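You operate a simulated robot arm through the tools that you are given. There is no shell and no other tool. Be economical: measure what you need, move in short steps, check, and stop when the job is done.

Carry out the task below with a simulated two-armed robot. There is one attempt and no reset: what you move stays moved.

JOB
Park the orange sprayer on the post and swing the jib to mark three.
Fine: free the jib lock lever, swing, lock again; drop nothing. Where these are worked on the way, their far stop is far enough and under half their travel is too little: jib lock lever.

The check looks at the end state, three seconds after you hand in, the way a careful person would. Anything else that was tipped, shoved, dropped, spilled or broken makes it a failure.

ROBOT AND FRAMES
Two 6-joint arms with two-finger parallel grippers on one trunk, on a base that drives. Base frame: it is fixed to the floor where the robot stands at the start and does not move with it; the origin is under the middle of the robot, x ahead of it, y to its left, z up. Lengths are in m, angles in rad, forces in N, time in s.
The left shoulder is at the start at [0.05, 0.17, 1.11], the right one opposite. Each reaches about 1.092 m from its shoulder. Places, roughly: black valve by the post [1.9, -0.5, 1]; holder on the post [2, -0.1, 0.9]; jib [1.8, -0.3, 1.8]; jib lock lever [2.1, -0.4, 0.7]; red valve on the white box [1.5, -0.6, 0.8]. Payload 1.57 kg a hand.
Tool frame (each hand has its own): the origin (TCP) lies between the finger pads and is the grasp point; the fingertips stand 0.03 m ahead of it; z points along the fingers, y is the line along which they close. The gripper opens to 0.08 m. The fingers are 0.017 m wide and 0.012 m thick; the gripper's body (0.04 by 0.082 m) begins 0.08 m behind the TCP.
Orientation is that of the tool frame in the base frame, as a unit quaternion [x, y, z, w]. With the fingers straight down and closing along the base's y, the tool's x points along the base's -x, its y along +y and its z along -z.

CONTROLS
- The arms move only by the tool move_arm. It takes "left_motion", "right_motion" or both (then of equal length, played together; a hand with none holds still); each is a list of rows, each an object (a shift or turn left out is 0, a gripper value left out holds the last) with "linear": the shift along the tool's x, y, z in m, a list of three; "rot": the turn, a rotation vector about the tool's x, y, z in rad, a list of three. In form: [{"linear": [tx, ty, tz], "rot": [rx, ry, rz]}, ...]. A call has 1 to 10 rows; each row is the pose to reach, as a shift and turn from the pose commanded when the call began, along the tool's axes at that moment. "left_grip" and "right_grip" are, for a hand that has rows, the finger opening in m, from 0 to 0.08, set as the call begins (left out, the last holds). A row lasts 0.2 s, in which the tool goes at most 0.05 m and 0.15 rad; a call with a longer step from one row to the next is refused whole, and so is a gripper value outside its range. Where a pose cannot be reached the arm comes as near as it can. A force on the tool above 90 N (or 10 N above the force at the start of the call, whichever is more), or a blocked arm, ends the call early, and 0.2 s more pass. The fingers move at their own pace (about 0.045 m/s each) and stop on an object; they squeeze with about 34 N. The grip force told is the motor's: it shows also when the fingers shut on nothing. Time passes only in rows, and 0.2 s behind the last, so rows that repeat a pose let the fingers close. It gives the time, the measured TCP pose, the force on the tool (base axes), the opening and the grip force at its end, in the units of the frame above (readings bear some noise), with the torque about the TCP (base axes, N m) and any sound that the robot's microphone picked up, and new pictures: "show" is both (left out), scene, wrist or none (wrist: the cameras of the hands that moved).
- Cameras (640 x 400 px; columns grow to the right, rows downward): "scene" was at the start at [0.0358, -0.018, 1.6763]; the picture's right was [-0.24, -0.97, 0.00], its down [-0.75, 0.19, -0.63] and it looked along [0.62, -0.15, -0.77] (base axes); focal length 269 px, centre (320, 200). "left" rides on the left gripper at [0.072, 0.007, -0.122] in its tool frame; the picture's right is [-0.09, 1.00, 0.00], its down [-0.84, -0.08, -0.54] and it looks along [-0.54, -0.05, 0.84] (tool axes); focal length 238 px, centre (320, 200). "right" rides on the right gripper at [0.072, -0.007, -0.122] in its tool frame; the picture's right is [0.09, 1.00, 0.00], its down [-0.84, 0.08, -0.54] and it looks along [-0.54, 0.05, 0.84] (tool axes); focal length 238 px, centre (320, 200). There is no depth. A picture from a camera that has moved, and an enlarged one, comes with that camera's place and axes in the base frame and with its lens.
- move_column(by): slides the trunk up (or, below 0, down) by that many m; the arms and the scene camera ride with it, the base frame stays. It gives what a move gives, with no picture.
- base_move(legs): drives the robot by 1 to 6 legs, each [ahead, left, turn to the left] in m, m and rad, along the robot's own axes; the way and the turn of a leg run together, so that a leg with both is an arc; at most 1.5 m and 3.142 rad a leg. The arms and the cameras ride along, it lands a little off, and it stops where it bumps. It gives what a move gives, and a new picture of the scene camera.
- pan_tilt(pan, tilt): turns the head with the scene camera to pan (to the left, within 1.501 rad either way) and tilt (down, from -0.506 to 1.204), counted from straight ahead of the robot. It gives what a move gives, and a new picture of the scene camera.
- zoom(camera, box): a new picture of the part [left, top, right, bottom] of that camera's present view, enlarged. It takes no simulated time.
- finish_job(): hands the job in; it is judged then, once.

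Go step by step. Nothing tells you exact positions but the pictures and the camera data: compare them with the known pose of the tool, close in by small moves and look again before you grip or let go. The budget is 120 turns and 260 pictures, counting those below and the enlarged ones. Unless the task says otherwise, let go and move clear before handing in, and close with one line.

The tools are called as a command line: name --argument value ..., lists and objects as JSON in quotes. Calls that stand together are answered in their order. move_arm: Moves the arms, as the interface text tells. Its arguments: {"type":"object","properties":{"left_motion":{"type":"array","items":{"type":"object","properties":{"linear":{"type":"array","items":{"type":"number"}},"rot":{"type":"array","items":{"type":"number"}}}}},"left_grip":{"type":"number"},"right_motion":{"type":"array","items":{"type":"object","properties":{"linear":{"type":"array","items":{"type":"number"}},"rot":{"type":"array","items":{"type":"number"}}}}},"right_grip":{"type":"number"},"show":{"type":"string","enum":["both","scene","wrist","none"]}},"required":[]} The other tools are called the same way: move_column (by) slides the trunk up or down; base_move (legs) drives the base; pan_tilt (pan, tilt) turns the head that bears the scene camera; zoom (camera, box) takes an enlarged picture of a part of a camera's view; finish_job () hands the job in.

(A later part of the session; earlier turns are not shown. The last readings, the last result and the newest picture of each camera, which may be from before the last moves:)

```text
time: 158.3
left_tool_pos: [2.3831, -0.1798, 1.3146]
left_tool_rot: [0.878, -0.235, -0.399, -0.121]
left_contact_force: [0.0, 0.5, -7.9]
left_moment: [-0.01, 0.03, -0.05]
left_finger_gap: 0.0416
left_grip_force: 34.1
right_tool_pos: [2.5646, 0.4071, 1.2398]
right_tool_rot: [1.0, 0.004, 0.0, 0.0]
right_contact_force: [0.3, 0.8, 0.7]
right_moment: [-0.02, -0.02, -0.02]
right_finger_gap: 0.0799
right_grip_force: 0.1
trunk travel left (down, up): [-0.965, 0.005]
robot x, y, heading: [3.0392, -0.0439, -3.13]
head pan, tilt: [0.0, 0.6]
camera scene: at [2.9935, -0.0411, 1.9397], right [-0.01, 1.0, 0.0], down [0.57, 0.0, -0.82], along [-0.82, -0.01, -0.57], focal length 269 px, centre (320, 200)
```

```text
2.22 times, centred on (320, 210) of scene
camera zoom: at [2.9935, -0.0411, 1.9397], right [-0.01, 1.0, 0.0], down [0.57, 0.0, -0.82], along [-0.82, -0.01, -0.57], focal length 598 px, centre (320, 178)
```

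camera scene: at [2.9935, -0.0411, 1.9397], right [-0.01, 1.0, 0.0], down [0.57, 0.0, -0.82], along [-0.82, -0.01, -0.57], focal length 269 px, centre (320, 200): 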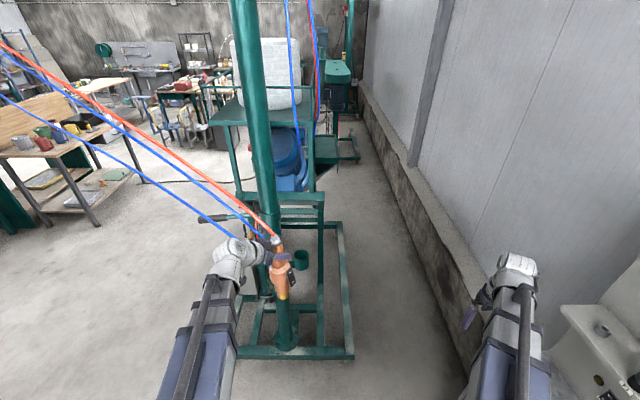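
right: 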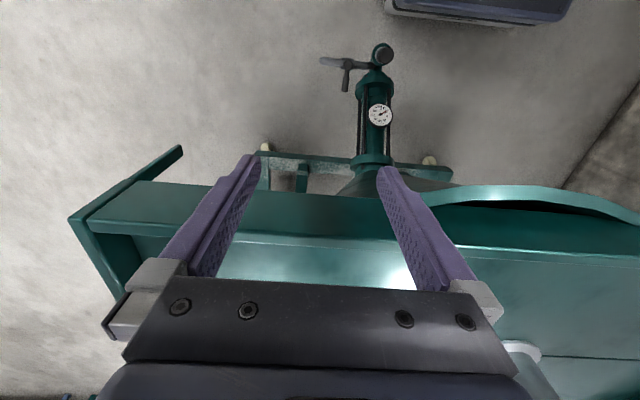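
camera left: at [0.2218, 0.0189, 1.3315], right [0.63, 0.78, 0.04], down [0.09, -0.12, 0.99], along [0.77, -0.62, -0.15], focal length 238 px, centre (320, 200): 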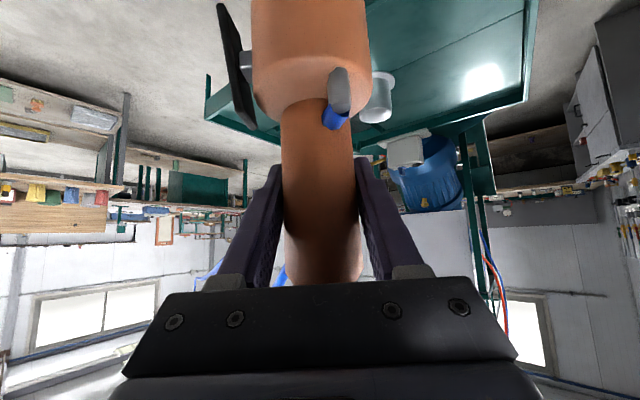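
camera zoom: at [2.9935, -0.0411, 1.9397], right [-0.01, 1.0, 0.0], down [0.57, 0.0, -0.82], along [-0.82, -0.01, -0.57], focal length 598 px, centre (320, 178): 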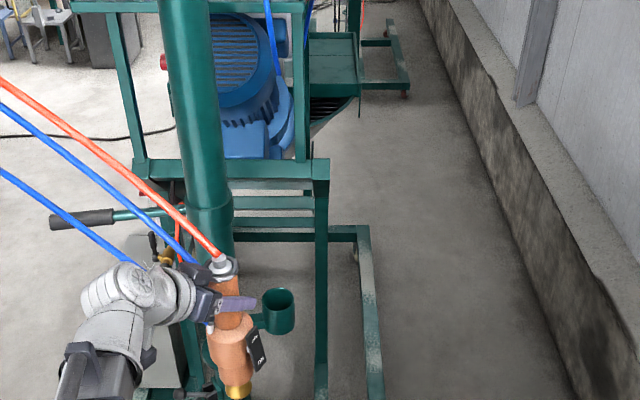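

The post cup's rim centre triangulates to about (2.042,-0.150,0.955), and the sprayer axis is offset about 2 cm from the TCP. I'll yaw the hand to point straight at −x and advance partway.

move_arm --left_motion '[{"linear": [-0.0232, 0.0169, 0.0263], "rot": [-0.063, -0.002, -0.054]}, {"linear": [-0.0463, 0.0338, 0.0527], "rot": [-0.126, -0.004, -0.109]}, {"linear": [-0.0695, 0.0507, 0.079], "rot": [-0.189, -0.006, -0.163]}, {"linear": [-0.0927, 0.0676, 0.1053], "rot": [-0.252, -0.008, -0.217]}, {"linear": [-0.1158, 0.0845, 0.1317], "rot": [-0.315, -0.01, -0.272]}, {"linear": [-0.139, 0.1014, 0.158], "rot": [-0.3785, -0.0125, -0.326]}]'

zoom --camera "scene" --box '[240, 160, 360, 280]'

```text
time: 159.8
left_tool_pos: [2.1477, -0.1586, 1.3147]
left_tool_rot: [0.909, -0.01, -0.416, -0.018]
left_contact_force: [-0.5, 0.1, -8.4]
left_moment: [-0.01, 0.07, 0.0]
left_finger_gap: 0.0414
left_grip_force: 34.4
right_tool_pos: [2.5619, 0.4058, 1.2395]
right_tool_rot: [1.0, 0.004, 0.001, 0.001]
right_contact_force: [-0.6, 0.3, -0.2]
right_moment: [0.0, -0.01, -0.01]
right_finger_gap: 0.0802
right_grip_force: 0.1
trunk travel left (down, up): [-0.965, 0.005]
robot x, y, heading: [3.0417, -0.0421, -3.132]
head pan, tilt: [0.0, 0.6]
camera scene: at [2.9913, -0.0423, 1.9397], right [-0.01, 1.0, 0.0], down [0.57, 0.0, -0.82], along [-0.82, -0.01, -0.57], focal length 269 px, centre (320, 200)
camera left: at [2.287, -0.1711, 1.3403], right [-0.09, -0.99, 0.04], down [-0.14, 0.06, 0.99], along [-0.99, 0.09, -0.14], focal length 238 px, centre (320, 200)
```

scene: 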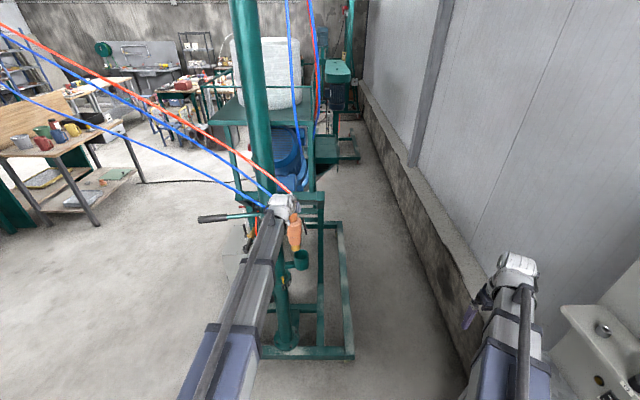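
left: 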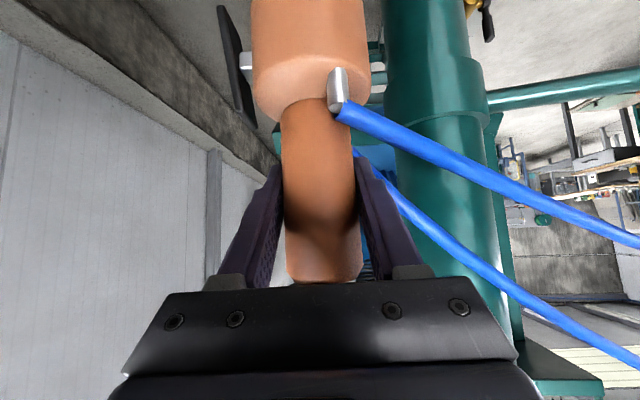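

```text
3.33 times, centred on (300, 220) of scene
camera zoom: at [2.9913, -0.0423, 1.9397], right [-0.01, 1.0, 0.0], down [0.57, 0.0, -0.82], along [-0.82, -0.01, -0.57], focal length 898 px, centre (387, 133)
```

zoom: 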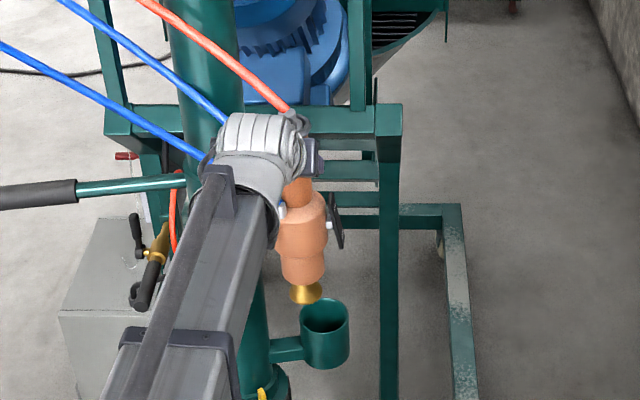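

Alignment matches my estimate (axis ≈ (2.170,-0.155)). I'll advance 12.8 cm level to hover over the cup.

move_arm --left_motion '[{"linear": [-0.028, 0, 0.0323]}, {"linear": [-0.0558, -0.0005, 0.0647]}, {"linear": [-0.0837, -0.0008, 0.097]}]'

zoom --camera "scene" --box '[240, 160, 360, 280]'

```text
time: 160.6
left_tool_pos: [2.0179, -0.1556, 1.3155]
left_tool_rot: [0.909, -0.01, -0.416, -0.018]
left_contact_force: [0.3, -0.8, -9.1]
left_moment: [-0.03, 0.06, 0.0]
left_finger_gap: 0.0417
left_grip_force: 33.5
right_tool_pos: [2.5622, 0.4048, 1.2388]
right_tool_rot: [1.0, 0.005, 0.001, 0.0]
right_contact_force: [-0.8, 0.0, -0.1]
right_moment: [0.03, -0.03, -0.01]
right_finger_gap: 0.0801
right_grip_force: 0.0
trunk travel left (down, up): [-0.965, 0.005]
robot x, y, heading: [3.0445, -0.0421, -3.133]
head pan, tilt: [0.0, 0.6]
camera scene: at [2.9914, -0.0426, 1.9397], right [-0.01, 1.0, 0.0], down [0.57, 0.0, -0.82], along [-0.82, -0.01, -0.57], focal length 269 px, centre (320, 200)
camera left: at [2.1578, -0.1681, 1.3401], right [-0.09, -0.99, 0.04], down [-0.14, 0.06, 0.99], along [-0.99, 0.09, -0.14], focal length 238 px, centre (320, 200)
```

scene: 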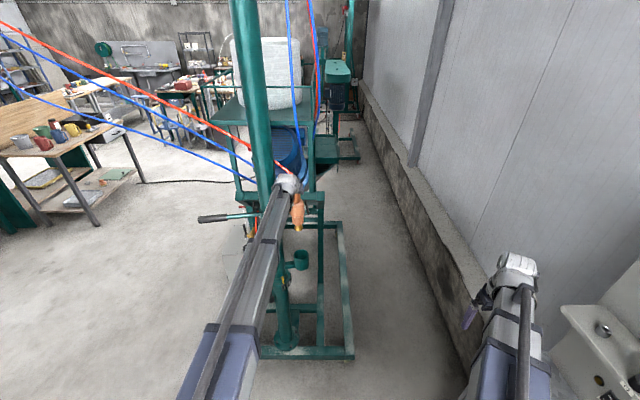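
left: 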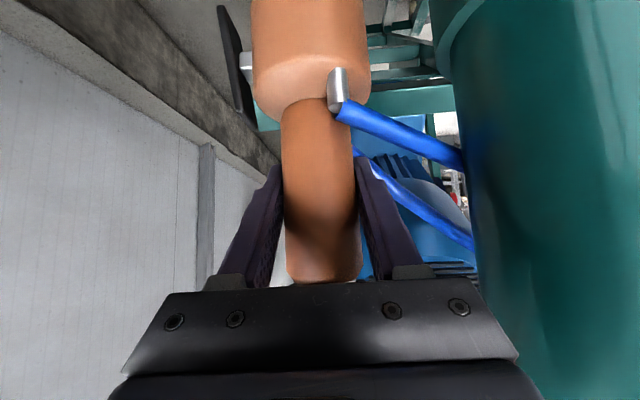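

```text
3.33 times, centred on (300, 220) of scene
camera zoom: at [2.9914, -0.0426, 1.9397], right [-0.01, 1.0, 0.0], down [0.57, 0.0, -0.82], along [-0.82, -0.01, -0.57], focal length 898 px, centre (387, 133)
```

zoom: 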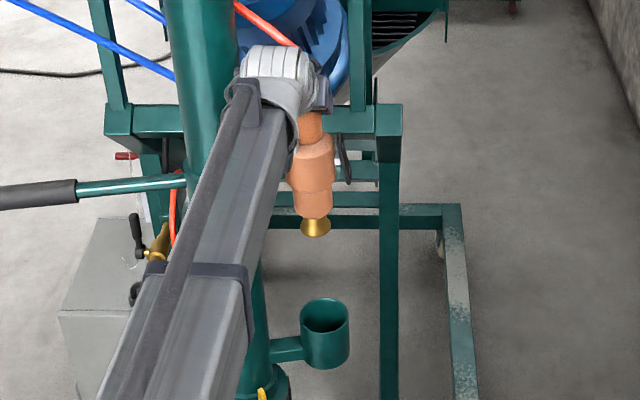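

Nozzle is above the cup; y is off by ~6 mm, x by perhaps 1 cm. I'll lower 9 cm by column and recheck up close.

move_column --by -0.1

zoom --camera "scene" --box '[260, 150, 340, 230]'

```text
time: 161.9
left_tool_pos: [2.0209, -0.1557, 1.2155]
left_tool_rot: [0.909, -0.01, -0.416, -0.019]
left_contact_force: [-0.7, 0.0, -8.6]
left_moment: [-0.02, 0.05, -0.02]
left_finger_gap: 0.0416
left_grip_force: 33.9
right_tool_pos: [2.5635, 0.4054, 1.1402]
right_tool_rot: [1.0, 0.003, 0.0, 0.0]
right_contact_force: [0.6, -0.3, 1.0]
right_moment: [0.02, 0.03, -0.01]
right_finger_gap: 0.08
right_grip_force: 0.0
trunk travel left (down, up): [-0.865, 0.105]
robot x, y, heading: [3.0401, -0.0412, -3.136]
head pan, tilt: [0.0, 0.6]
```

```text
5.00 times, centred on (300, 190) of scene
camera zoom: at [2.9931, -0.0426, 1.8398], right [-0.01, 1.0, 0.0], down [0.57, 0.0, -0.82], along [-0.82, -0.01, -0.57], focal length 1346 px, centre (420, 250)
```

zoom: 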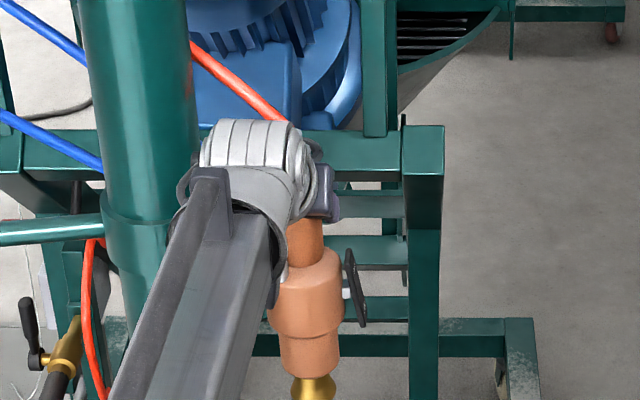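

zoom --camera "scene" --box '[265, 195, 345, 275]'

```text
5.00 times, centred on (305, 235) of scene
camera zoom: at [2.9931, -0.0426, 1.8398], right [-0.01, 1.0, 0.0], down [0.57, 0.0, -0.82], along [-0.82, -0.01, -0.57], focal length 1346 px, centre (395, 25)
```

zoom: 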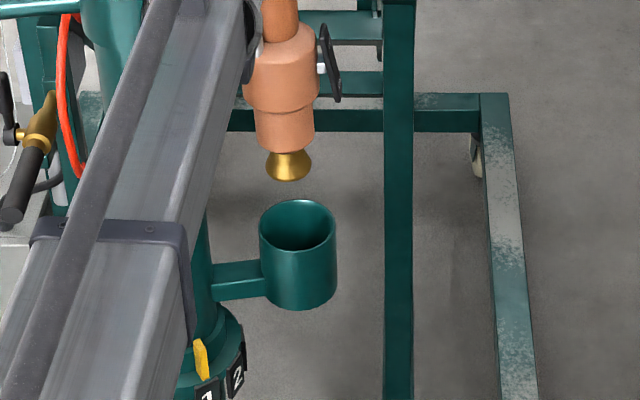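

To fix the remaining x/z uncertainty I'll use the right hand's camera from the +y side: swing the right hand round, well clear, to look toward −y.

move_arm --right_motion '[{"linear": [-0.042, 0.019, -0.005], "rot": [0, 0, -0.149]}, {"linear": [-0.084, 0.038, -0.01], "rot": [0, 0, -0.298]}, {"linear": [-0.126, 0.057, -0.015], "rot": [0, 0, -0.447]}, {"linear": [-0.168, 0.076, -0.02], "rot": [0, 0, -0.596]}, {"linear": [-0.21, 0.095, -0.025], "rot": [0, 0, -0.745]}, {"linear": [-0.252, 0.114, -0.03], "rot": [0, 0, -0.894]}, {"linear": [-0.294, 0.133, -0.035], "rot": [0, 0, -1.043]}, {"linear": [-0.336, 0.152, -0.04], "rot": [0, 0, -1.192]}, {"linear": [-0.378, 0.171, -0.045], "rot": [0, 0, -1.341]}, {"linear": [-0.42, 0.19, -0.05], "rot": [0, 0, -1.49]}]'

```text
time: 164.1
left_tool_pos: [2.019, -0.1564, 1.2155]
left_tool_rot: [0.909, -0.01, -0.416, -0.018]
left_contact_force: [-0.4, 0.2, -8.0]
left_moment: [0.0, 0.08, 0.0]
left_finger_gap: 0.0416
left_grip_force: 33.2
right_tool_pos: [2.1447, 0.2119, 1.1381]
right_tool_rot: [0.732, 0.681, 0.001, 0.001]
right_contact_force: [0.3, 0.2, -0.4]
right_moment: [0.03, -0.03, 0.01]
right_finger_gap: 0.0801
right_grip_force: 0.1
right hand out of reach, approached as far as the arm can: row 1, 2, 3, 4, 5, 6, 7, 8, 9, 10
trunk travel left (down, up): [-0.865, 0.105]
robot x, y, heading: [3.0382, -0.0393, -3.133]
head pan, tilt: [0.0, 0.6]
camera scene: at [2.9918, -0.0432, 1.8397], right [-0.01, 1.0, 0.0], down [0.57, 0.01, -0.82], along [-0.82, -0.01, -0.57], focal length 269 px, centre (320, 200)
camera right: at [2.144, 0.2838, 1.2616], right [1.0, 0.02, 0.0], down [0.02, -0.84, 0.54], along [0.01, -0.54, -0.84], focal length 238 px, centre (320, 200)
```

scene: 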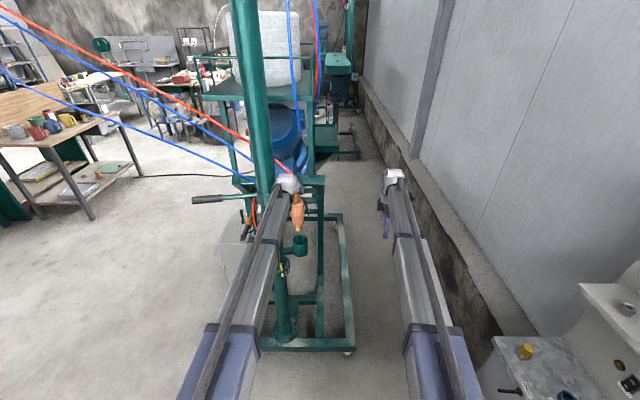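
right: 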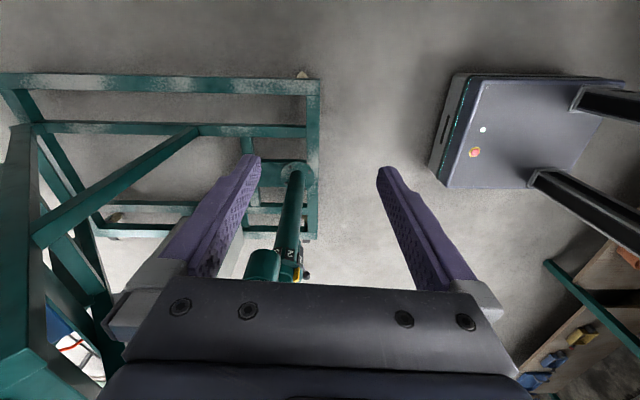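

The gripper blocks the view; I'll pitch that hand up ~0.8 rad so its camera looks at the cup and nozzle.

move_arm --right_motion '[{"linear": [0.01, 0, 0], "rot": [0, -0.14, 0]}, {"linear": [0.02, 0, 0], "rot": [0, -0.28, 0]}, {"linear": [0.03, 0, 0], "rot": [0, -0.42, 0]}, {"linear": [0.04, 0, 0], "rot": [0, -0.56, 0]}, {"linear": [0.05, 0, 0], "rot": [0, -0.7, 0]}, {"linear": [0.05, 0, 0], "rot": [0, -0.8, 0]}]' --show "wrist"

```text
time: 165.5
left_tool_pos: [2.02, -0.1562, 1.2162]
left_tool_rot: [0.909, -0.011, -0.416, -0.019]
left_contact_force: [0.1, 1.0, -8.9]
left_moment: [-0.05, 0.05, 0.01]
left_finger_gap: 0.0415
left_grip_force: 34.1
right_tool_pos: [2.1554, 0.2605, 1.206]
right_tool_rot: [0.675, 0.627, -0.285, 0.264]
right_contact_force: [0.2, -0.3, 0.4]
right_moment: [0.03, 0.0, 0.04]
right_finger_gap: 0.08
right_grip_force: 0.1
right hand out of reach, approached as far as the arm can: row 2, 3, 4, 5, 6
trunk travel left (down, up): [-0.865, 0.105]
robot x, y, heading: [3.0379, -0.0457, -3.134]
head pan, tilt: [0.0, 0.6]
camera right: at [2.1589, 0.3977, 1.2403], right [1.0, -0.01, -0.07], down [0.06, -0.2, 0.98], along [-0.02, -0.98, -0.2], focal length 238 px, centre (320, 200)
```

right: 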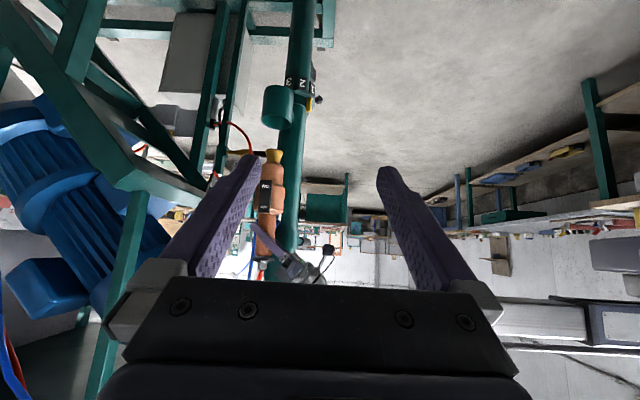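

zoom --camera "right" --box '[220, 60, 340, 220]'

```text
2.50 times, centred on (280, 140) of right
camera zoom: at [2.1589, 0.3977, 1.2403], right [1.0, -0.01, -0.07], down [0.06, -0.2, 0.98], along [-0.02, -0.98, -0.2], focal length 596 px, centre (420, 350)
```

zoom: 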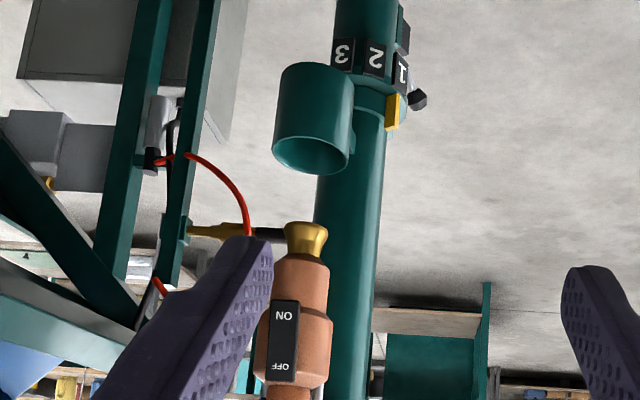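

The side view is clear: nozzle and cup agree in x within ~2–3 mm; y needs about +7 mm. (Marks 1, 2, 3 are visible too.) I'll correct and lower 4 cm.

move_arm --left_motion '[{"linear": [-0.0013, -0.007, 0.0018]}, {"linear": [-0.0013, -0.007, 0.0018]}]' --show "none"

move_column --by -0.04

zoom --camera "right" --box '[220, 60, 340, 220]'

zoom --camera "scene" --box '[265, 175, 345, 255]'

```text
time: 166.1
left_tool_pos: [2.0191, -0.1497, 1.2159]
left_tool_rot: [0.909, -0.01, -0.417, -0.018]
left_contact_force: [-0.2, -0.7, -8.6]
left_moment: [-0.04, 0.07, 0.01]
left_finger_gap: 0.0416
left_grip_force: 34.4
right_tool_pos: [2.1545, 0.2599, 1.2058]
right_tool_rot: [0.675, 0.627, -0.285, 0.265]
right_contact_force: [0.0, 0.2, -0.1]
right_moment: [0.0, -0.02, 0.0]
right_finger_gap: 0.0797
right_grip_force: 0.1
trunk travel left (down, up): [-0.865, 0.105]
robot x, y, heading: [3.0422, -0.047, -3.134]
head pan, tilt: [0.0, 0.6]
```

```text
time: 166.9
left_tool_pos: [2.0187, -0.1504, 1.1756]
left_tool_rot: [0.909, -0.011, -0.416, -0.018]
left_contact_force: [0.3, 1.2, -8.5]
left_moment: [-0.01, 0.04, -0.03]
left_finger_gap: 0.0416
left_grip_force: 34.3
right_tool_pos: [2.1546, 0.2595, 1.1657]
right_tool_rot: [0.675, 0.627, -0.284, 0.265]
right_contact_force: [0.5, -0.9, 0.4]
right_moment: [-0.05, 0.0, 0.03]
right_finger_gap: 0.08
right_grip_force: 0.2
trunk travel left (down, up): [-0.825, 0.145]
robot x, y, heading: [3.039, -0.0459, -3.134]
head pan, tilt: [0.0, 0.6]
```

```text
2.50 times, centred on (280, 140) of right
camera zoom: at [2.1589, 0.3974, 1.2004], right [1.0, -0.01, -0.07], down [0.06, -0.2, 0.98], along [-0.02, -0.98, -0.2], focal length 596 px, centre (420, 350)
```

zoom: 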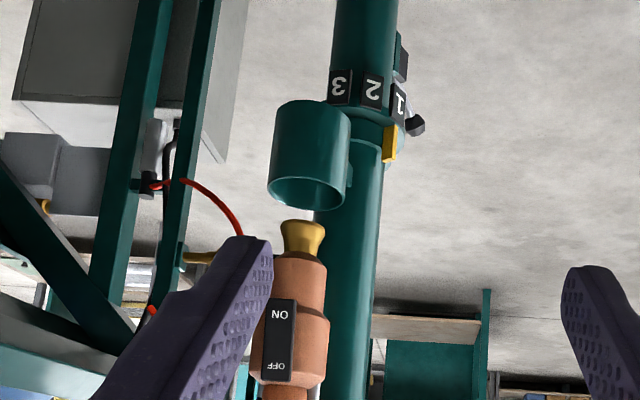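

```text
5.00 times, centred on (305, 215) of scene
camera zoom: at [2.9933, -0.0426, 1.7997], right [-0.01, 1.0, 0.0], down [0.57, 0.0, -0.82], along [-0.82, -0.01, -0.57], focal length 1346 px, centre (395, 125)
```

zoom: 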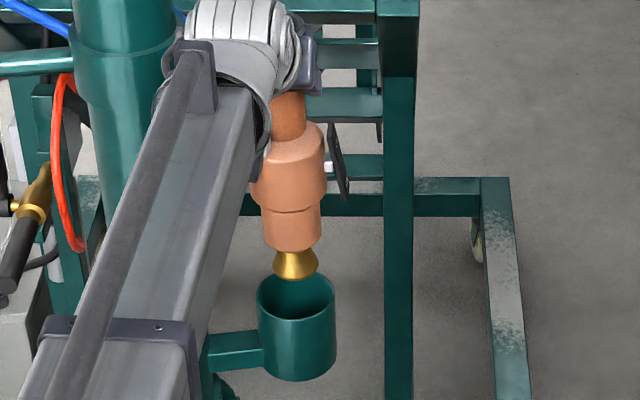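

Both views line up within ~1–2 mm. I'll lower into the cup in steps.

move_column --by -0.05

zoom --camera "right" --box '[220, 60, 340, 220]'

zoom --camera "scene" --box '[265, 155, 345, 235]'

```text
time: 167.8
left_tool_pos: [2.019, -0.1487, 1.1258]
left_tool_rot: [0.909, -0.01, -0.416, -0.018]
left_contact_force: [-0.7, -0.4, -8.6]
left_moment: [0.0, 0.06, -0.02]
left_finger_gap: 0.0415
left_grip_force: 34.2
right_tool_pos: [2.1548, 0.26, 1.1162]
right_tool_rot: [0.675, 0.628, -0.284, 0.265]
right_contact_force: [0.0, 0.0, 0.5]
right_moment: [0.01, 0.0, -0.02]
right_finger_gap: 0.08
right_grip_force: 0.1
trunk travel left (down, up): [-0.775, 0.195]
robot x, y, heading: [3.0442, -0.0422, -3.134]
head pan, tilt: [0.0, 0.6]
```

```text
2.50 times, centred on (280, 140) of right
camera zoom: at [2.1589, 0.3974, 1.1504], right [1.0, -0.01, -0.07], down [0.06, -0.2, 0.98], along [-0.02, -0.98, -0.2], focal length 596 px, centre (420, 350)
```

zoom: 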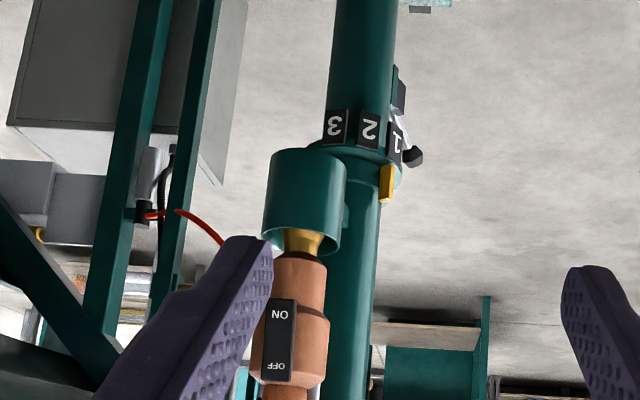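

```text
5.00 times, centred on (305, 195) of scene
camera zoom: at [2.9933, -0.0426, 1.7498], right [-0.01, 1.0, 0.0], down [0.57, 0.0, -0.82], along [-0.82, -0.01, -0.57], focal length 1346 px, centre (395, 225)
```

zoom: 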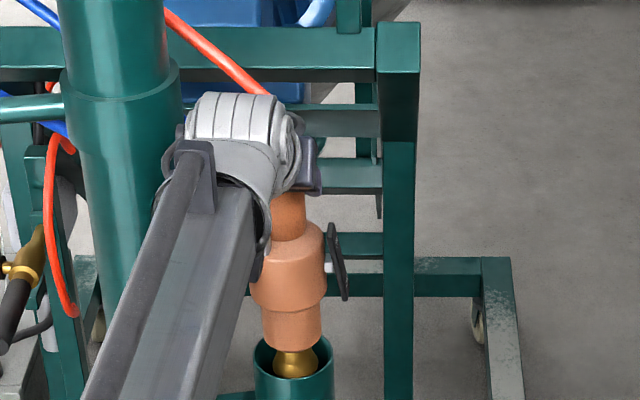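

Very close; a 1.3 mm +y nudge and continue down.

move_arm --left_motion '[{"linear": [0, -0.0013, 0]}, {"linear": [0, -0.0013, 0]}]' --show "none"

move_column --by -0.025

zoom --camera "right" --box '[220, 60, 340, 220]'

zoom --camera "scene" --box '[265, 145, 345, 225]'

```text
time: 168.4
left_tool_pos: [2.0171, -0.1465, 1.1251]
left_tool_rot: [0.909, -0.011, -0.416, -0.018]
left_contact_force: [0.2, 0.5, -8.4]
left_moment: [-0.01, 0.08, -0.01]
left_finger_gap: 0.0415
left_grip_force: 34.5
right_tool_pos: [2.1546, 0.2602, 1.1162]
right_tool_rot: [0.675, 0.627, -0.285, 0.264]
right_contact_force: [-0.1, 0.4, 0.5]
right_moment: [-0.03, 0.0, 0.01]
right_finger_gap: 0.0801
right_grip_force: 0.1
trunk travel left (down, up): [-0.775, 0.195]
robot x, y, heading: [3.0425, -0.0412, -3.136]
head pan, tilt: [0.0, 0.6]
```

```text
time: 169.1
left_tool_pos: [2.0186, -0.1479, 1.1003]
left_tool_rot: [0.909, -0.011, -0.416, -0.018]
left_contact_force: [0.8, 0.5, -7.9]
left_moment: [-0.05, 0.02, 0.0]
left_finger_gap: 0.0416
left_grip_force: 34.3
right_tool_pos: [2.1548, 0.2595, 1.0913]
right_tool_rot: [0.675, 0.627, -0.285, 0.265]
right_contact_force: [0.4, -0.3, -0.3]
right_moment: [0.01, 0.03, 0.01]
right_finger_gap: 0.0799
right_grip_force: 0.1
trunk travel left (down, up): [-0.75, 0.22]
robot x, y, heading: [3.0405, -0.0455, -3.132]
head pan, tilt: [0.0, 0.6]
```

```text
2.50 times, centred on (280, 140) of right
camera zoom: at [2.1591, 0.3974, 1.1255], right [1.0, -0.01, -0.07], down [0.06, -0.2, 0.98], along [-0.02, -0.98, -0.2], focal length 596 px, centre (420, 350)
```

zoom: 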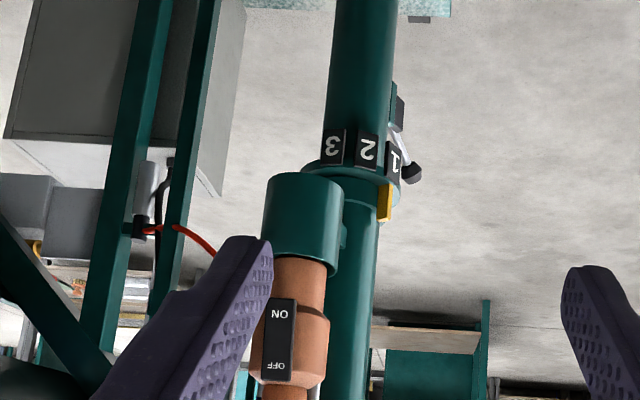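

```text
5.00 times, centred on (305, 185) of scene
camera zoom: at [2.9935, -0.0426, 1.7247], right [-0.01, 1.0, 0.0], down [0.57, 0.0, -0.82], along [-0.82, -0.01, -0.57], focal length 1346 px, centre (395, 275)
```

zoom: 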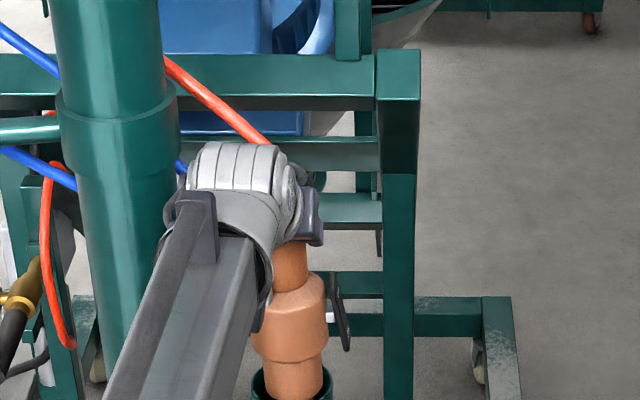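

No contact; it's entering cleanly. Lowering more in small steps until it seats.

move_column --by -0.025

zoom --camera "right" --box '[220, 60, 340, 220]'

```text
time: 169.8
left_tool_pos: [2.0195, -0.1477, 1.0754]
left_tool_rot: [0.909, -0.01, -0.416, -0.019]
left_contact_force: [-0.5, 0.7, -8.8]
left_moment: [0.0, 0.05, 0.0]
left_finger_gap: 0.0415
left_grip_force: 33.8
right_tool_pos: [2.1546, 0.259, 1.0662]
right_tool_rot: [0.674, 0.628, -0.284, 0.266]
right_contact_force: [0.7, 0.4, 1.0]
right_moment: [0.04, 0.0, 0.02]
right_finger_gap: 0.0801
right_grip_force: 0.0
trunk travel left (down, up): [-0.725, 0.245]
robot x, y, heading: [3.0397, -0.0425, -3.131]
head pan, tilt: [0.0, 0.6]
```

```text
2.50 times, centred on (280, 140) of right
camera zoom: at [2.159, 0.3975, 1.1004], right [1.0, -0.01, -0.07], down [0.06, -0.2, 0.98], along [-0.02, -0.98, -0.2], focal length 596 px, centre (420, 350)
```

zoom: 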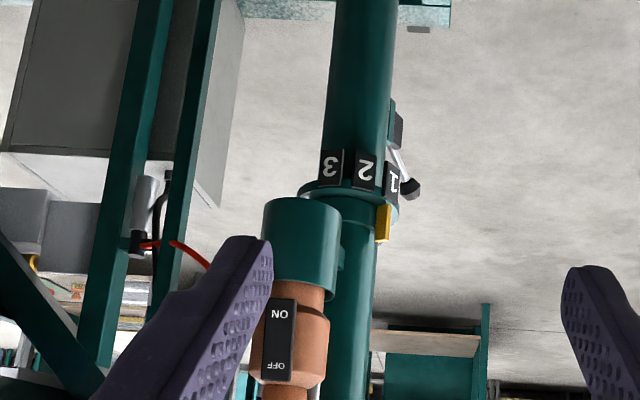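

About 1.4 cm to the step seating on the rim. Lower 1 cm, then 0.5 cm.

move_column --by -0.01

move_column --by -0.005

zoom --camera "right" --box '[240, 120, 320, 220]'

```text
time: 170.4
left_tool_pos: [2.0184, -0.1481, 1.0658]
left_tool_rot: [0.908, -0.01, -0.419, -0.017]
left_contact_force: [-4.6, -1.0, 6.2]
left_moment: [-0.25, 0.81, -0.09]
left_finger_gap: 0.0417
left_grip_force: 34.0
right_tool_pos: [2.1545, 0.2595, 1.0562]
right_tool_rot: [0.675, 0.627, -0.285, 0.265]
right_contact_force: [0.5, -0.2, -0.1]
right_moment: [-0.03, 0.03, 0.01]
right_finger_gap: 0.0798
right_grip_force: 0.1
trunk travel left (down, up): [-0.715, 0.255]
robot x, y, heading: [3.0421, -0.043, -3.134]
head pan, tilt: [0.0, 0.6]
```

```text
time: 171.0
left_tool_pos: [2.0208, -0.1484, 1.0677]
left_tool_rot: [0.906, -0.011, -0.423, -0.018]
left_contact_force: [-3.3, 0.5, 42.1]
left_moment: [-0.66, 0.1, -0.08]
left_finger_gap: 0.0413
left_grip_force: 33.7
right_tool_pos: [2.1585, 0.2603, 1.0555]
right_tool_rot: [0.675, 0.626, -0.288, 0.262]
right_contact_force: [-0.3, -0.3, -0.2]
right_moment: [0.01, -0.02, -0.01]
right_finger_gap: 0.0802
right_grip_force: 0.1
trunk travel left (down, up): [-0.71, 0.26]
robot x, y, heading: [3.0407, -0.0411, -3.136]
head pan, tilt: [0.0, 0.6]
```

```text
4.00 times, centred on (280, 170) of right
camera zoom: at [2.1632, 0.3981, 1.0895], right [1.0, -0.01, -0.07], down [0.07, -0.2, 0.98], along [-0.02, -0.98, -0.2], focal length 953 px, centre (480, 320)
```

zoom: 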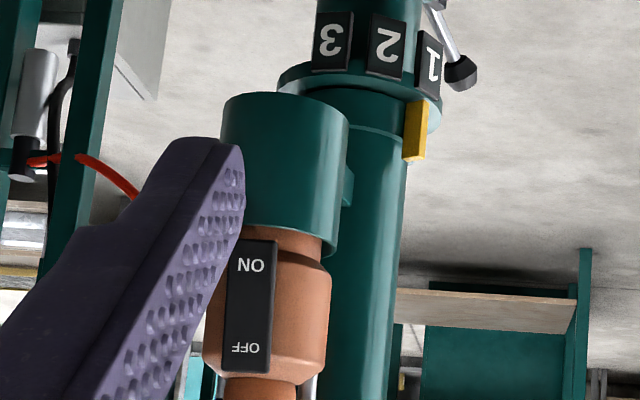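

Seated: the nozzle rests on the cup bottom (~8 cm deep). I'll relieve the downward push by 5 mm, then open.

move_column --by 0.006

move_arm --left_motion '[{}, {}, {}, {}]' --left_grip 0.07

zoom --camera "right" --box '[220, 100, 340, 260]'

```text
time: 171.5
left_tool_pos: [2.0186, -0.1478, 1.0668]
left_tool_rot: [0.909, -0.009, -0.416, -0.018]
left_contact_force: [-3.7, 0.1, 6.1]
left_moment: [-0.09, 0.87, -0.07]
left_finger_gap: 0.0415
left_grip_force: 33.4
right_tool_pos: [2.1553, 0.2603, 1.0566]
right_tool_rot: [0.675, 0.627, -0.285, 0.265]
right_contact_force: [0.8, -0.1, -0.4]
right_moment: [-0.01, 0.0, 0.04]
right_finger_gap: 0.0801
right_grip_force: 0.0
trunk travel left (down, up): [-0.716, 0.254]
robot x, y, heading: [3.0417, -0.0425, -3.132]
head pan, tilt: [0.0, 0.6]
```

```text
time: 172.5
left_tool_pos: [2.0188, -0.1475, 1.0673]
left_tool_rot: [0.909, -0.011, -0.416, -0.019]
left_contact_force: [0.5, 0.1, 0.2]
left_moment: [0.01, -0.02, -0.02]
left_finger_gap: 0.07
left_grip_force: 0.1
right_tool_pos: [2.1561, 0.2598, 1.057]
right_tool_rot: [0.675, 0.627, -0.286, 0.265]
right_contact_force: [0.2, 0.3, 0.5]
right_moment: [0.02, -0.03, 0.02]
right_finger_gap: 0.0797
right_grip_force: 0.0
trunk travel left (down, up): [-0.716, 0.254]
robot x, y, heading: [3.0374, -0.0482, -3.132]
head pan, tilt: [0.0, 0.6]
camera scene: at [2.9943, -0.0424, 1.6908], right [-0.01, 1.0, 0.0], down [0.56, 0.0, -0.82], along [-0.82, -0.01, -0.57], focal length 269 px, centre (320, 200)
camera left: at [2.1586, -0.1602, 1.0925], right [-0.09, -0.99, 0.04], down [-0.13, 0.06, 0.99], along [-0.99, 0.09, -0.14], focal length 238 px, centre (320, 200)
```

scene: 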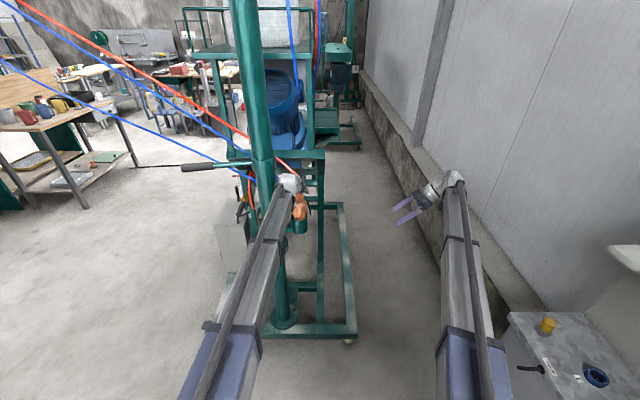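
left: 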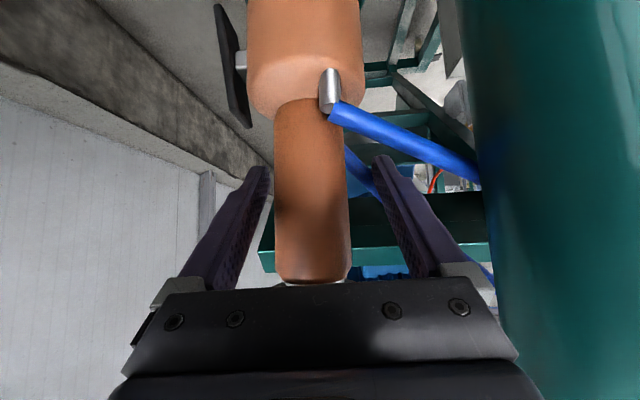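

```text
2.50 times, centred on (280, 180) of right
camera zoom: at [2.1596, 0.3976, 1.0919], right [1.0, -0.01, -0.07], down [0.06, -0.2, 0.98], along [-0.02, -0.98, -0.2], focal length 596 px, centre (420, 250)
```

zoom: 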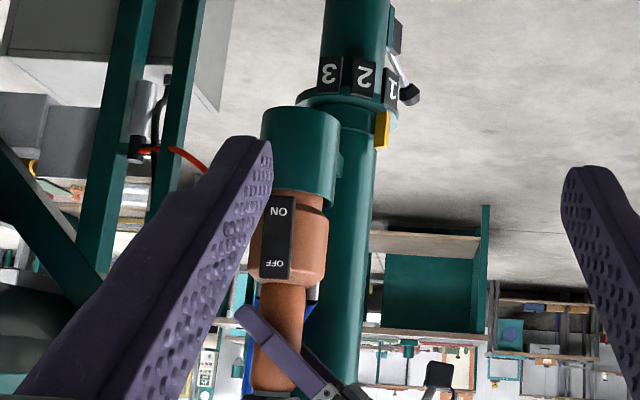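

Released and standing. Now I'll withdraw the left hand straight back (+x).

move_arm --left_motion '[{"linear": [0.0262, 0, -0.0302]}, {"linear": [0.0523, 0, -0.0604]}, {"linear": [0.0785, 0, -0.0907]}, {"linear": [0.105, 0, -0.121]}, {"linear": [0.131, 0, -0.151]}]' --left_grip 0.08

zoom --camera "scene" --box '[220, 140, 340, 290]'

zoom --camera "right" --box '[220, 80, 340, 240]'

```text
time: 173.7
left_tool_pos: [2.2214, -0.1555, 1.0665]
left_tool_rot: [0.909, -0.01, -0.416, -0.018]
left_contact_force: [-0.3, -0.5, 0.5]
left_moment: [0.03, -0.01, 0.01]
left_finger_gap: 0.0801
left_grip_force: 0.0
right_tool_pos: [2.1578, 0.2592, 1.0579]
right_tool_rot: [0.675, 0.627, -0.286, 0.265]
right_contact_force: [0.5, -0.2, -0.5]
right_moment: [0.01, -0.02, 0.0]
right_finger_gap: 0.08
right_grip_force: 0.1
trunk travel left (down, up): [-0.716, 0.254]
robot x, y, heading: [3.0394, -0.0398, -3.135]
head pan, tilt: [0.0, 0.6]
camera scene: at [2.9953, -0.0425, 1.6908], right [-0.01, 1.0, 0.0], down [0.56, 0.0, -0.83], along [-0.83, -0.01, -0.56], focal length 269 px, centre (320, 200)
camera left: at [2.3608, -0.1675, 1.093], right [-0.09, -0.99, 0.04], down [-0.13, 0.06, 0.99], along [-0.99, 0.09, -0.14], focal length 238 px, centre (320, 200)
```

scene: 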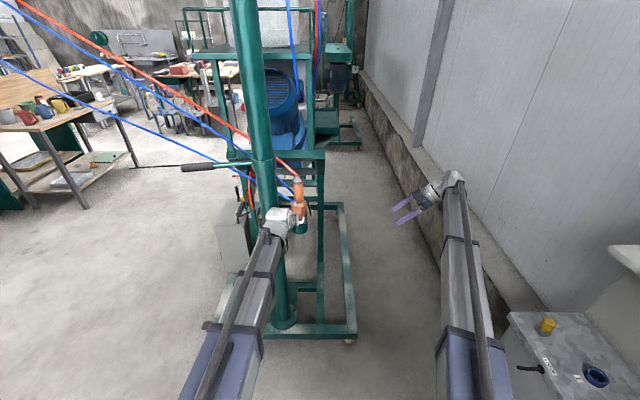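
left: 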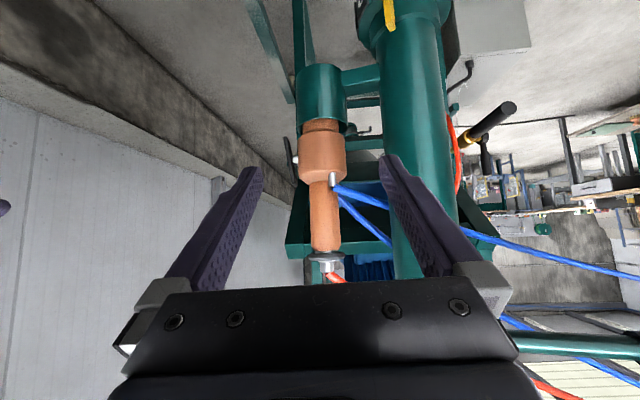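

```text
2.67 times, centred on (280, 215) of scene
camera zoom: at [2.9953, -0.0425, 1.6908], right [-0.01, 1.0, 0.0], down [0.56, 0.0, -0.83], along [-0.83, -0.01, -0.56], focal length 718 px, centre (427, 160)
```

zoom: 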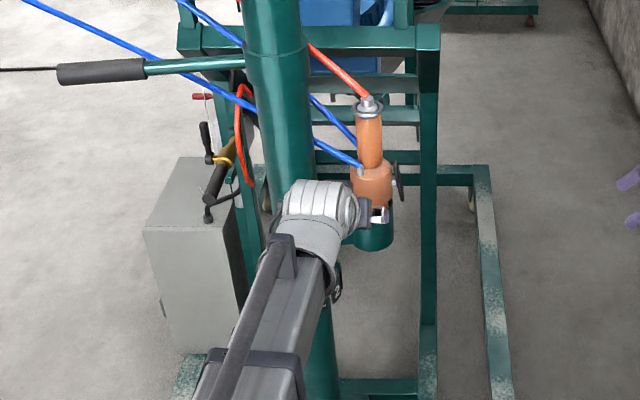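

```text
2.50 times, centred on (280, 160) of right
camera zoom: at [2.1603, 0.3976, 1.0925], right [1.0, -0.01, -0.07], down [0.06, -0.2, 0.98], along [-0.02, -0.98, -0.2], focal length 596 px, centre (420, 300)
```

zoom: 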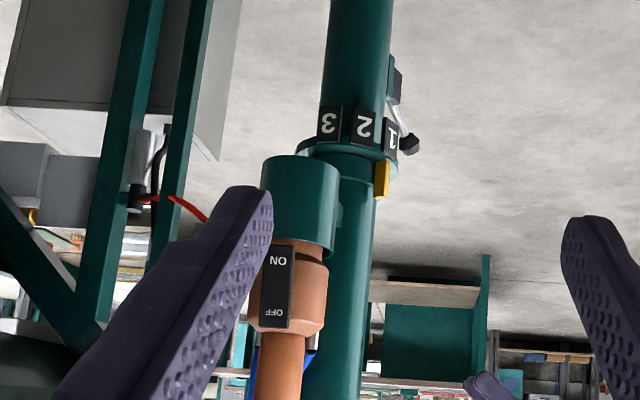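

The sprayer is parked. The marks sit ~46° apart (1 at az≈25°, 3 at ≈117°), so the jib must turn about 92° counter-clockwise. The lever's ball is near (2.118,-0.382,0.715). I'll pull both arms in, then go around to face the lever.

move_arm --left_motion '[{"linear": [0.016, 0, -0.019]}, {"linear": [0.033, 0, -0.038]}, {"linear": [0.049, 0, -0.057]}, {"linear": [0.066, 0, -0.076]}, {"linear": [0.082, 0, -0.094]}, {"linear": [0.098, 0, -0.113]}, {"linear": [0.115, 0, -0.132]}, {"linear": [0.131, 0, -0.151]}]' --right_motion '[{"linear": [-0.007, 0.044, -0.011]}, {"linear": [-0.014, 0.087, -0.022]}, {"linear": [-0.02, 0.131, -0.033]}, {"linear": [-0.027, 0.175, -0.045]}, {"linear": [-0.034, 0.218, -0.056]}, {"linear": [-0.04, 0.262, -0.067]}, {"linear": [-0.047, 0.305, -0.078]}, {"linear": [-0.054, 0.349, -0.089]}]' --show "none"

base_move --legs '[[-0.05, 1.15, 0], [0, 0, -0.95]]'

pan_tilt --pan 0.0 --tilt 0.7

```text
time: 175.5
left_tool_pos: [2.4193, -0.1621, 1.0683]
left_tool_rot: [0.909, -0.01, -0.416, -0.019]
left_contact_force: [0.2, -0.3, 0.3]
left_moment: [0.0, 0.02, -0.01]
left_finger_gap: 0.0797
left_grip_force: 0.0
right_tool_pos: [2.5001, 0.2634, 1.0581]
right_tool_rot: [0.675, 0.627, -0.286, 0.264]
right_contact_force: [0.2, 0.0, 0.2]
right_moment: [0.0, -0.01, 0.01]
right_finger_gap: 0.08
right_grip_force: 0.0
right hand out of reach, approached as far as the arm can: row 1, 2, 3, 4, 5, 6, 7, 8
trunk travel left (down, up): [-0.716, 0.254]
robot x, y, heading: [3.0404, -0.044, -3.136]
head pan, tilt: [0.0, 0.6]
```

```text
time: 183.8
left_tool_pos: [2.6435, -0.7351, 1.0677]
left_tool_rot: [0.799, -0.434, -0.359, -0.21]
left_contact_force: [-1.1, -0.4, -0.7]
left_moment: [0.04, 0.0, -0.01]
left_finger_gap: 0.08
left_grip_force: 0.1
right_tool_pos: [3.0403, -0.563, 1.0574]
right_tool_rot: [0.889, 0.24, -0.376, 0.101]
right_contact_force: [0.2, 0.6, 0.7]
right_moment: [-0.01, -0.04, 0.02]
right_finger_gap: 0.08
right_grip_force: 0.1
trunk travel left (down, up): [-0.716, 0.254]
robot x, y, heading: [3.0865, -1.1803, 2.179]
head pan, tilt: [0.0, 0.6]
camera scene: at [3.0656, -1.1423, 1.6908], right [0.82, 0.57, 0.0], down [0.32, -0.46, -0.83], along [-0.47, 0.68, -0.56], focal length 269 px, centre (320, 200)
```

scene: 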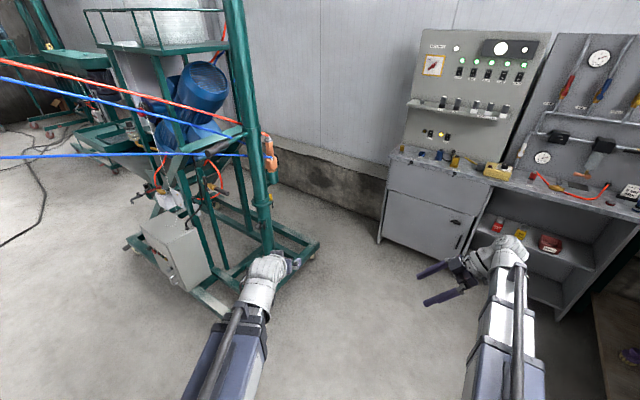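

```text
time: 184.5
left_tool_pos: [2.6424, -0.7346, 1.0679]
left_tool_rot: [0.799, -0.434, -0.359, -0.211]
left_contact_force: [0.1, -0.3, -0.3]
left_moment: [-0.02, 0.01, -0.02]
left_finger_gap: 0.0802
left_grip_force: 0.2
right_tool_pos: [3.0381, -0.5618, 1.0566]
right_tool_rot: [0.89, 0.239, -0.376, 0.1]
right_contact_force: [0.4, 0.6, -0.5]
right_moment: [-0.01, -0.01, -0.03]
right_finger_gap: 0.0799
right_grip_force: 0.0
trunk travel left (down, up): [-0.716, 0.254]
robot x, y, heading: [3.0895, -1.1834, 2.177]
head pan, tilt: [0.0, 0.7]
camera scene: at [3.0675, -1.1451, 1.6822], right [0.82, 0.57, 0.0], down [0.37, -0.53, -0.77], along [-0.44, 0.63, -0.64], focal length 269 px, centre (320, 200)
```

scene: 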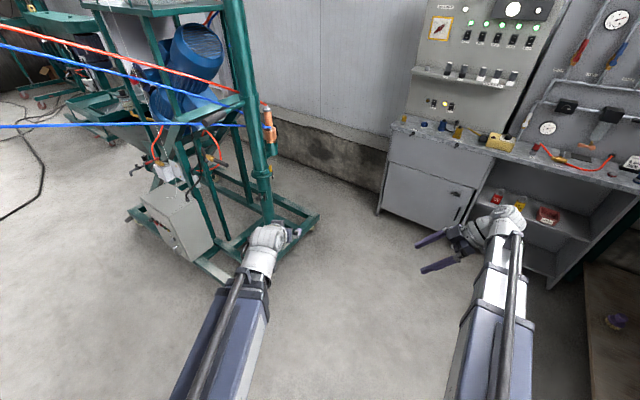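

I'll move closer with the left arm lined up on the lever, and lower the trunk so the left wrist camera sees it level.

base_move --legs '[[0.22, 0.22, 0]]'

move_column --by -0.33

zoom --camera "left" --box '[0, 0, 640, 400]'

zoom --camera "scene" --box '[120, 0, 400, 200]'

```text
time: 186.5
left_tool_pos: [2.3396, -0.6816, 1.0674]
left_tool_rot: [0.799, -0.434, -0.359, -0.21]
left_contact_force: [-0.5, 0.4, 0.4]
left_moment: [0.01, -0.04, 0.01]
left_finger_gap: 0.08
left_grip_force: 0.1
right_tool_pos: [2.7351, -0.5102, 1.0578]
right_tool_rot: [0.89, 0.239, -0.376, 0.101]
right_contact_force: [-0.2, 0.2, -0.4]
right_moment: [0.0, 0.01, 0.0]
right_finger_gap: 0.0799
right_grip_force: 0.0
trunk travel left (down, up): [-0.716, 0.254]
robot x, y, heading: [2.7919, -1.1273, 2.185]
head pan, tilt: [0.0, 0.7]
camera scene: at [2.7632, -1.0926, 1.6821], right [0.82, 0.57, 0.0], down [0.37, -0.53, -0.76], along [-0.44, 0.63, -0.64], focal length 269 px, centre (320, 200)
```

scene: 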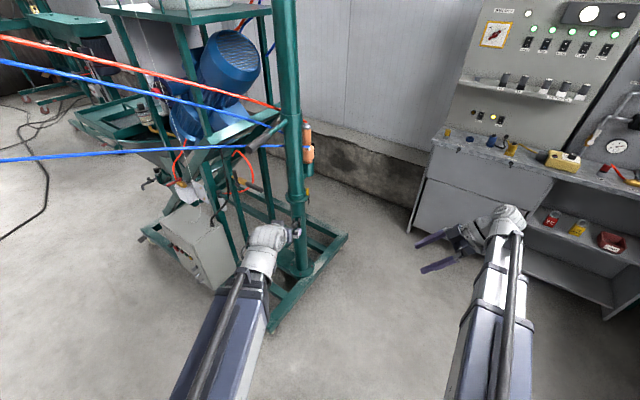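

```text
time: 189.8
left_tool_pos: [2.3405, -0.6819, 0.7368]
left_tool_rot: [0.799, -0.434, -0.359, -0.211]
left_contact_force: [-1.9, 0.4, 0.2]
left_moment: [-0.03, 0.0, 0.01]
left_finger_gap: 0.0801
left_grip_force: 0.1
right_tool_pos: [2.7359, -0.5099, 0.7267]
right_tool_rot: [0.889, 0.239, -0.377, 0.1]
right_contact_force: [-0.4, -0.2, -0.3]
right_moment: [0.03, -0.02, 0.03]
right_finger_gap: 0.08
right_grip_force: 0.1
trunk travel left (down, up): [-0.386, 0.584]
robot x, y, heading: [2.7894, -1.1291, 2.177]
head pan, tilt: [0.0, 0.7]
```

```text
1.00 times, centred on (320, 200) of left (not enlarged: the box is as wide or as high as the picture)
camera zoom: at [2.4092, -0.8036, 0.7626], right [-0.87, -0.48, 0.04], down [-0.03, 0.14, 0.99], along [-0.48, 0.86, -0.14], focal length 238 px, centre (320, 200)
```

zoom: 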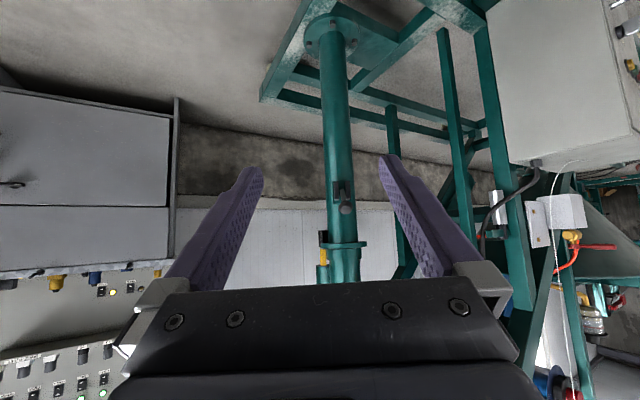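

```text
2.00 times, centred on (260, 100) of scene
camera zoom: at [2.7647, -1.0929, 1.3522], right [0.82, 0.57, 0.0], down [0.37, -0.53, -0.76], along [-0.44, 0.63, -0.64], focal length 538 px, centre (440, 400)
```

zoom: 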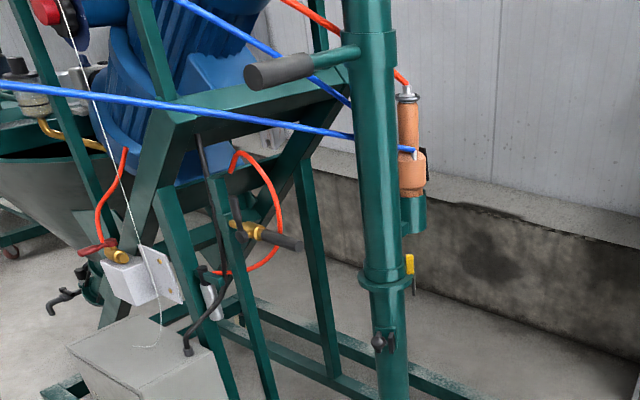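

zoom --camera "left" --box '[300, 160, 380, 260]'

zoom --camera "scene" --box '[285, 120, 345, 190]'

```text
4.00 times, centred on (340, 210) of left
camera zoom: at [2.4092, -0.8036, 0.7626], right [-0.87, -0.48, 0.04], down [-0.03, 0.14, 0.99], along [-0.48, 0.86, -0.14], focal length 953 px, centre (240, 160)
```

zoom: 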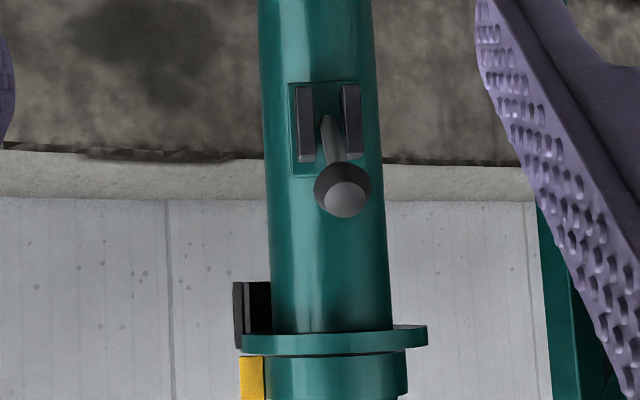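

```text
5.71 times, centred on (315, 155) of scene
camera zoom: at [2.7647, -1.0929, 1.3522], right [0.82, 0.57, 0.0], down [0.37, -0.53, -0.76], along [-0.44, 0.63, -0.64], focal length 1539 px, centre (349, 457)
```

zoom: 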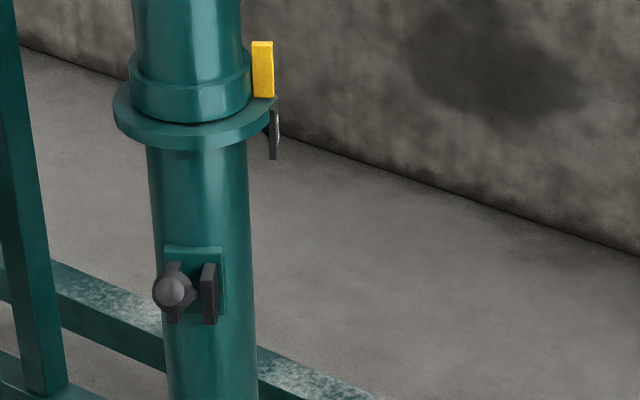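

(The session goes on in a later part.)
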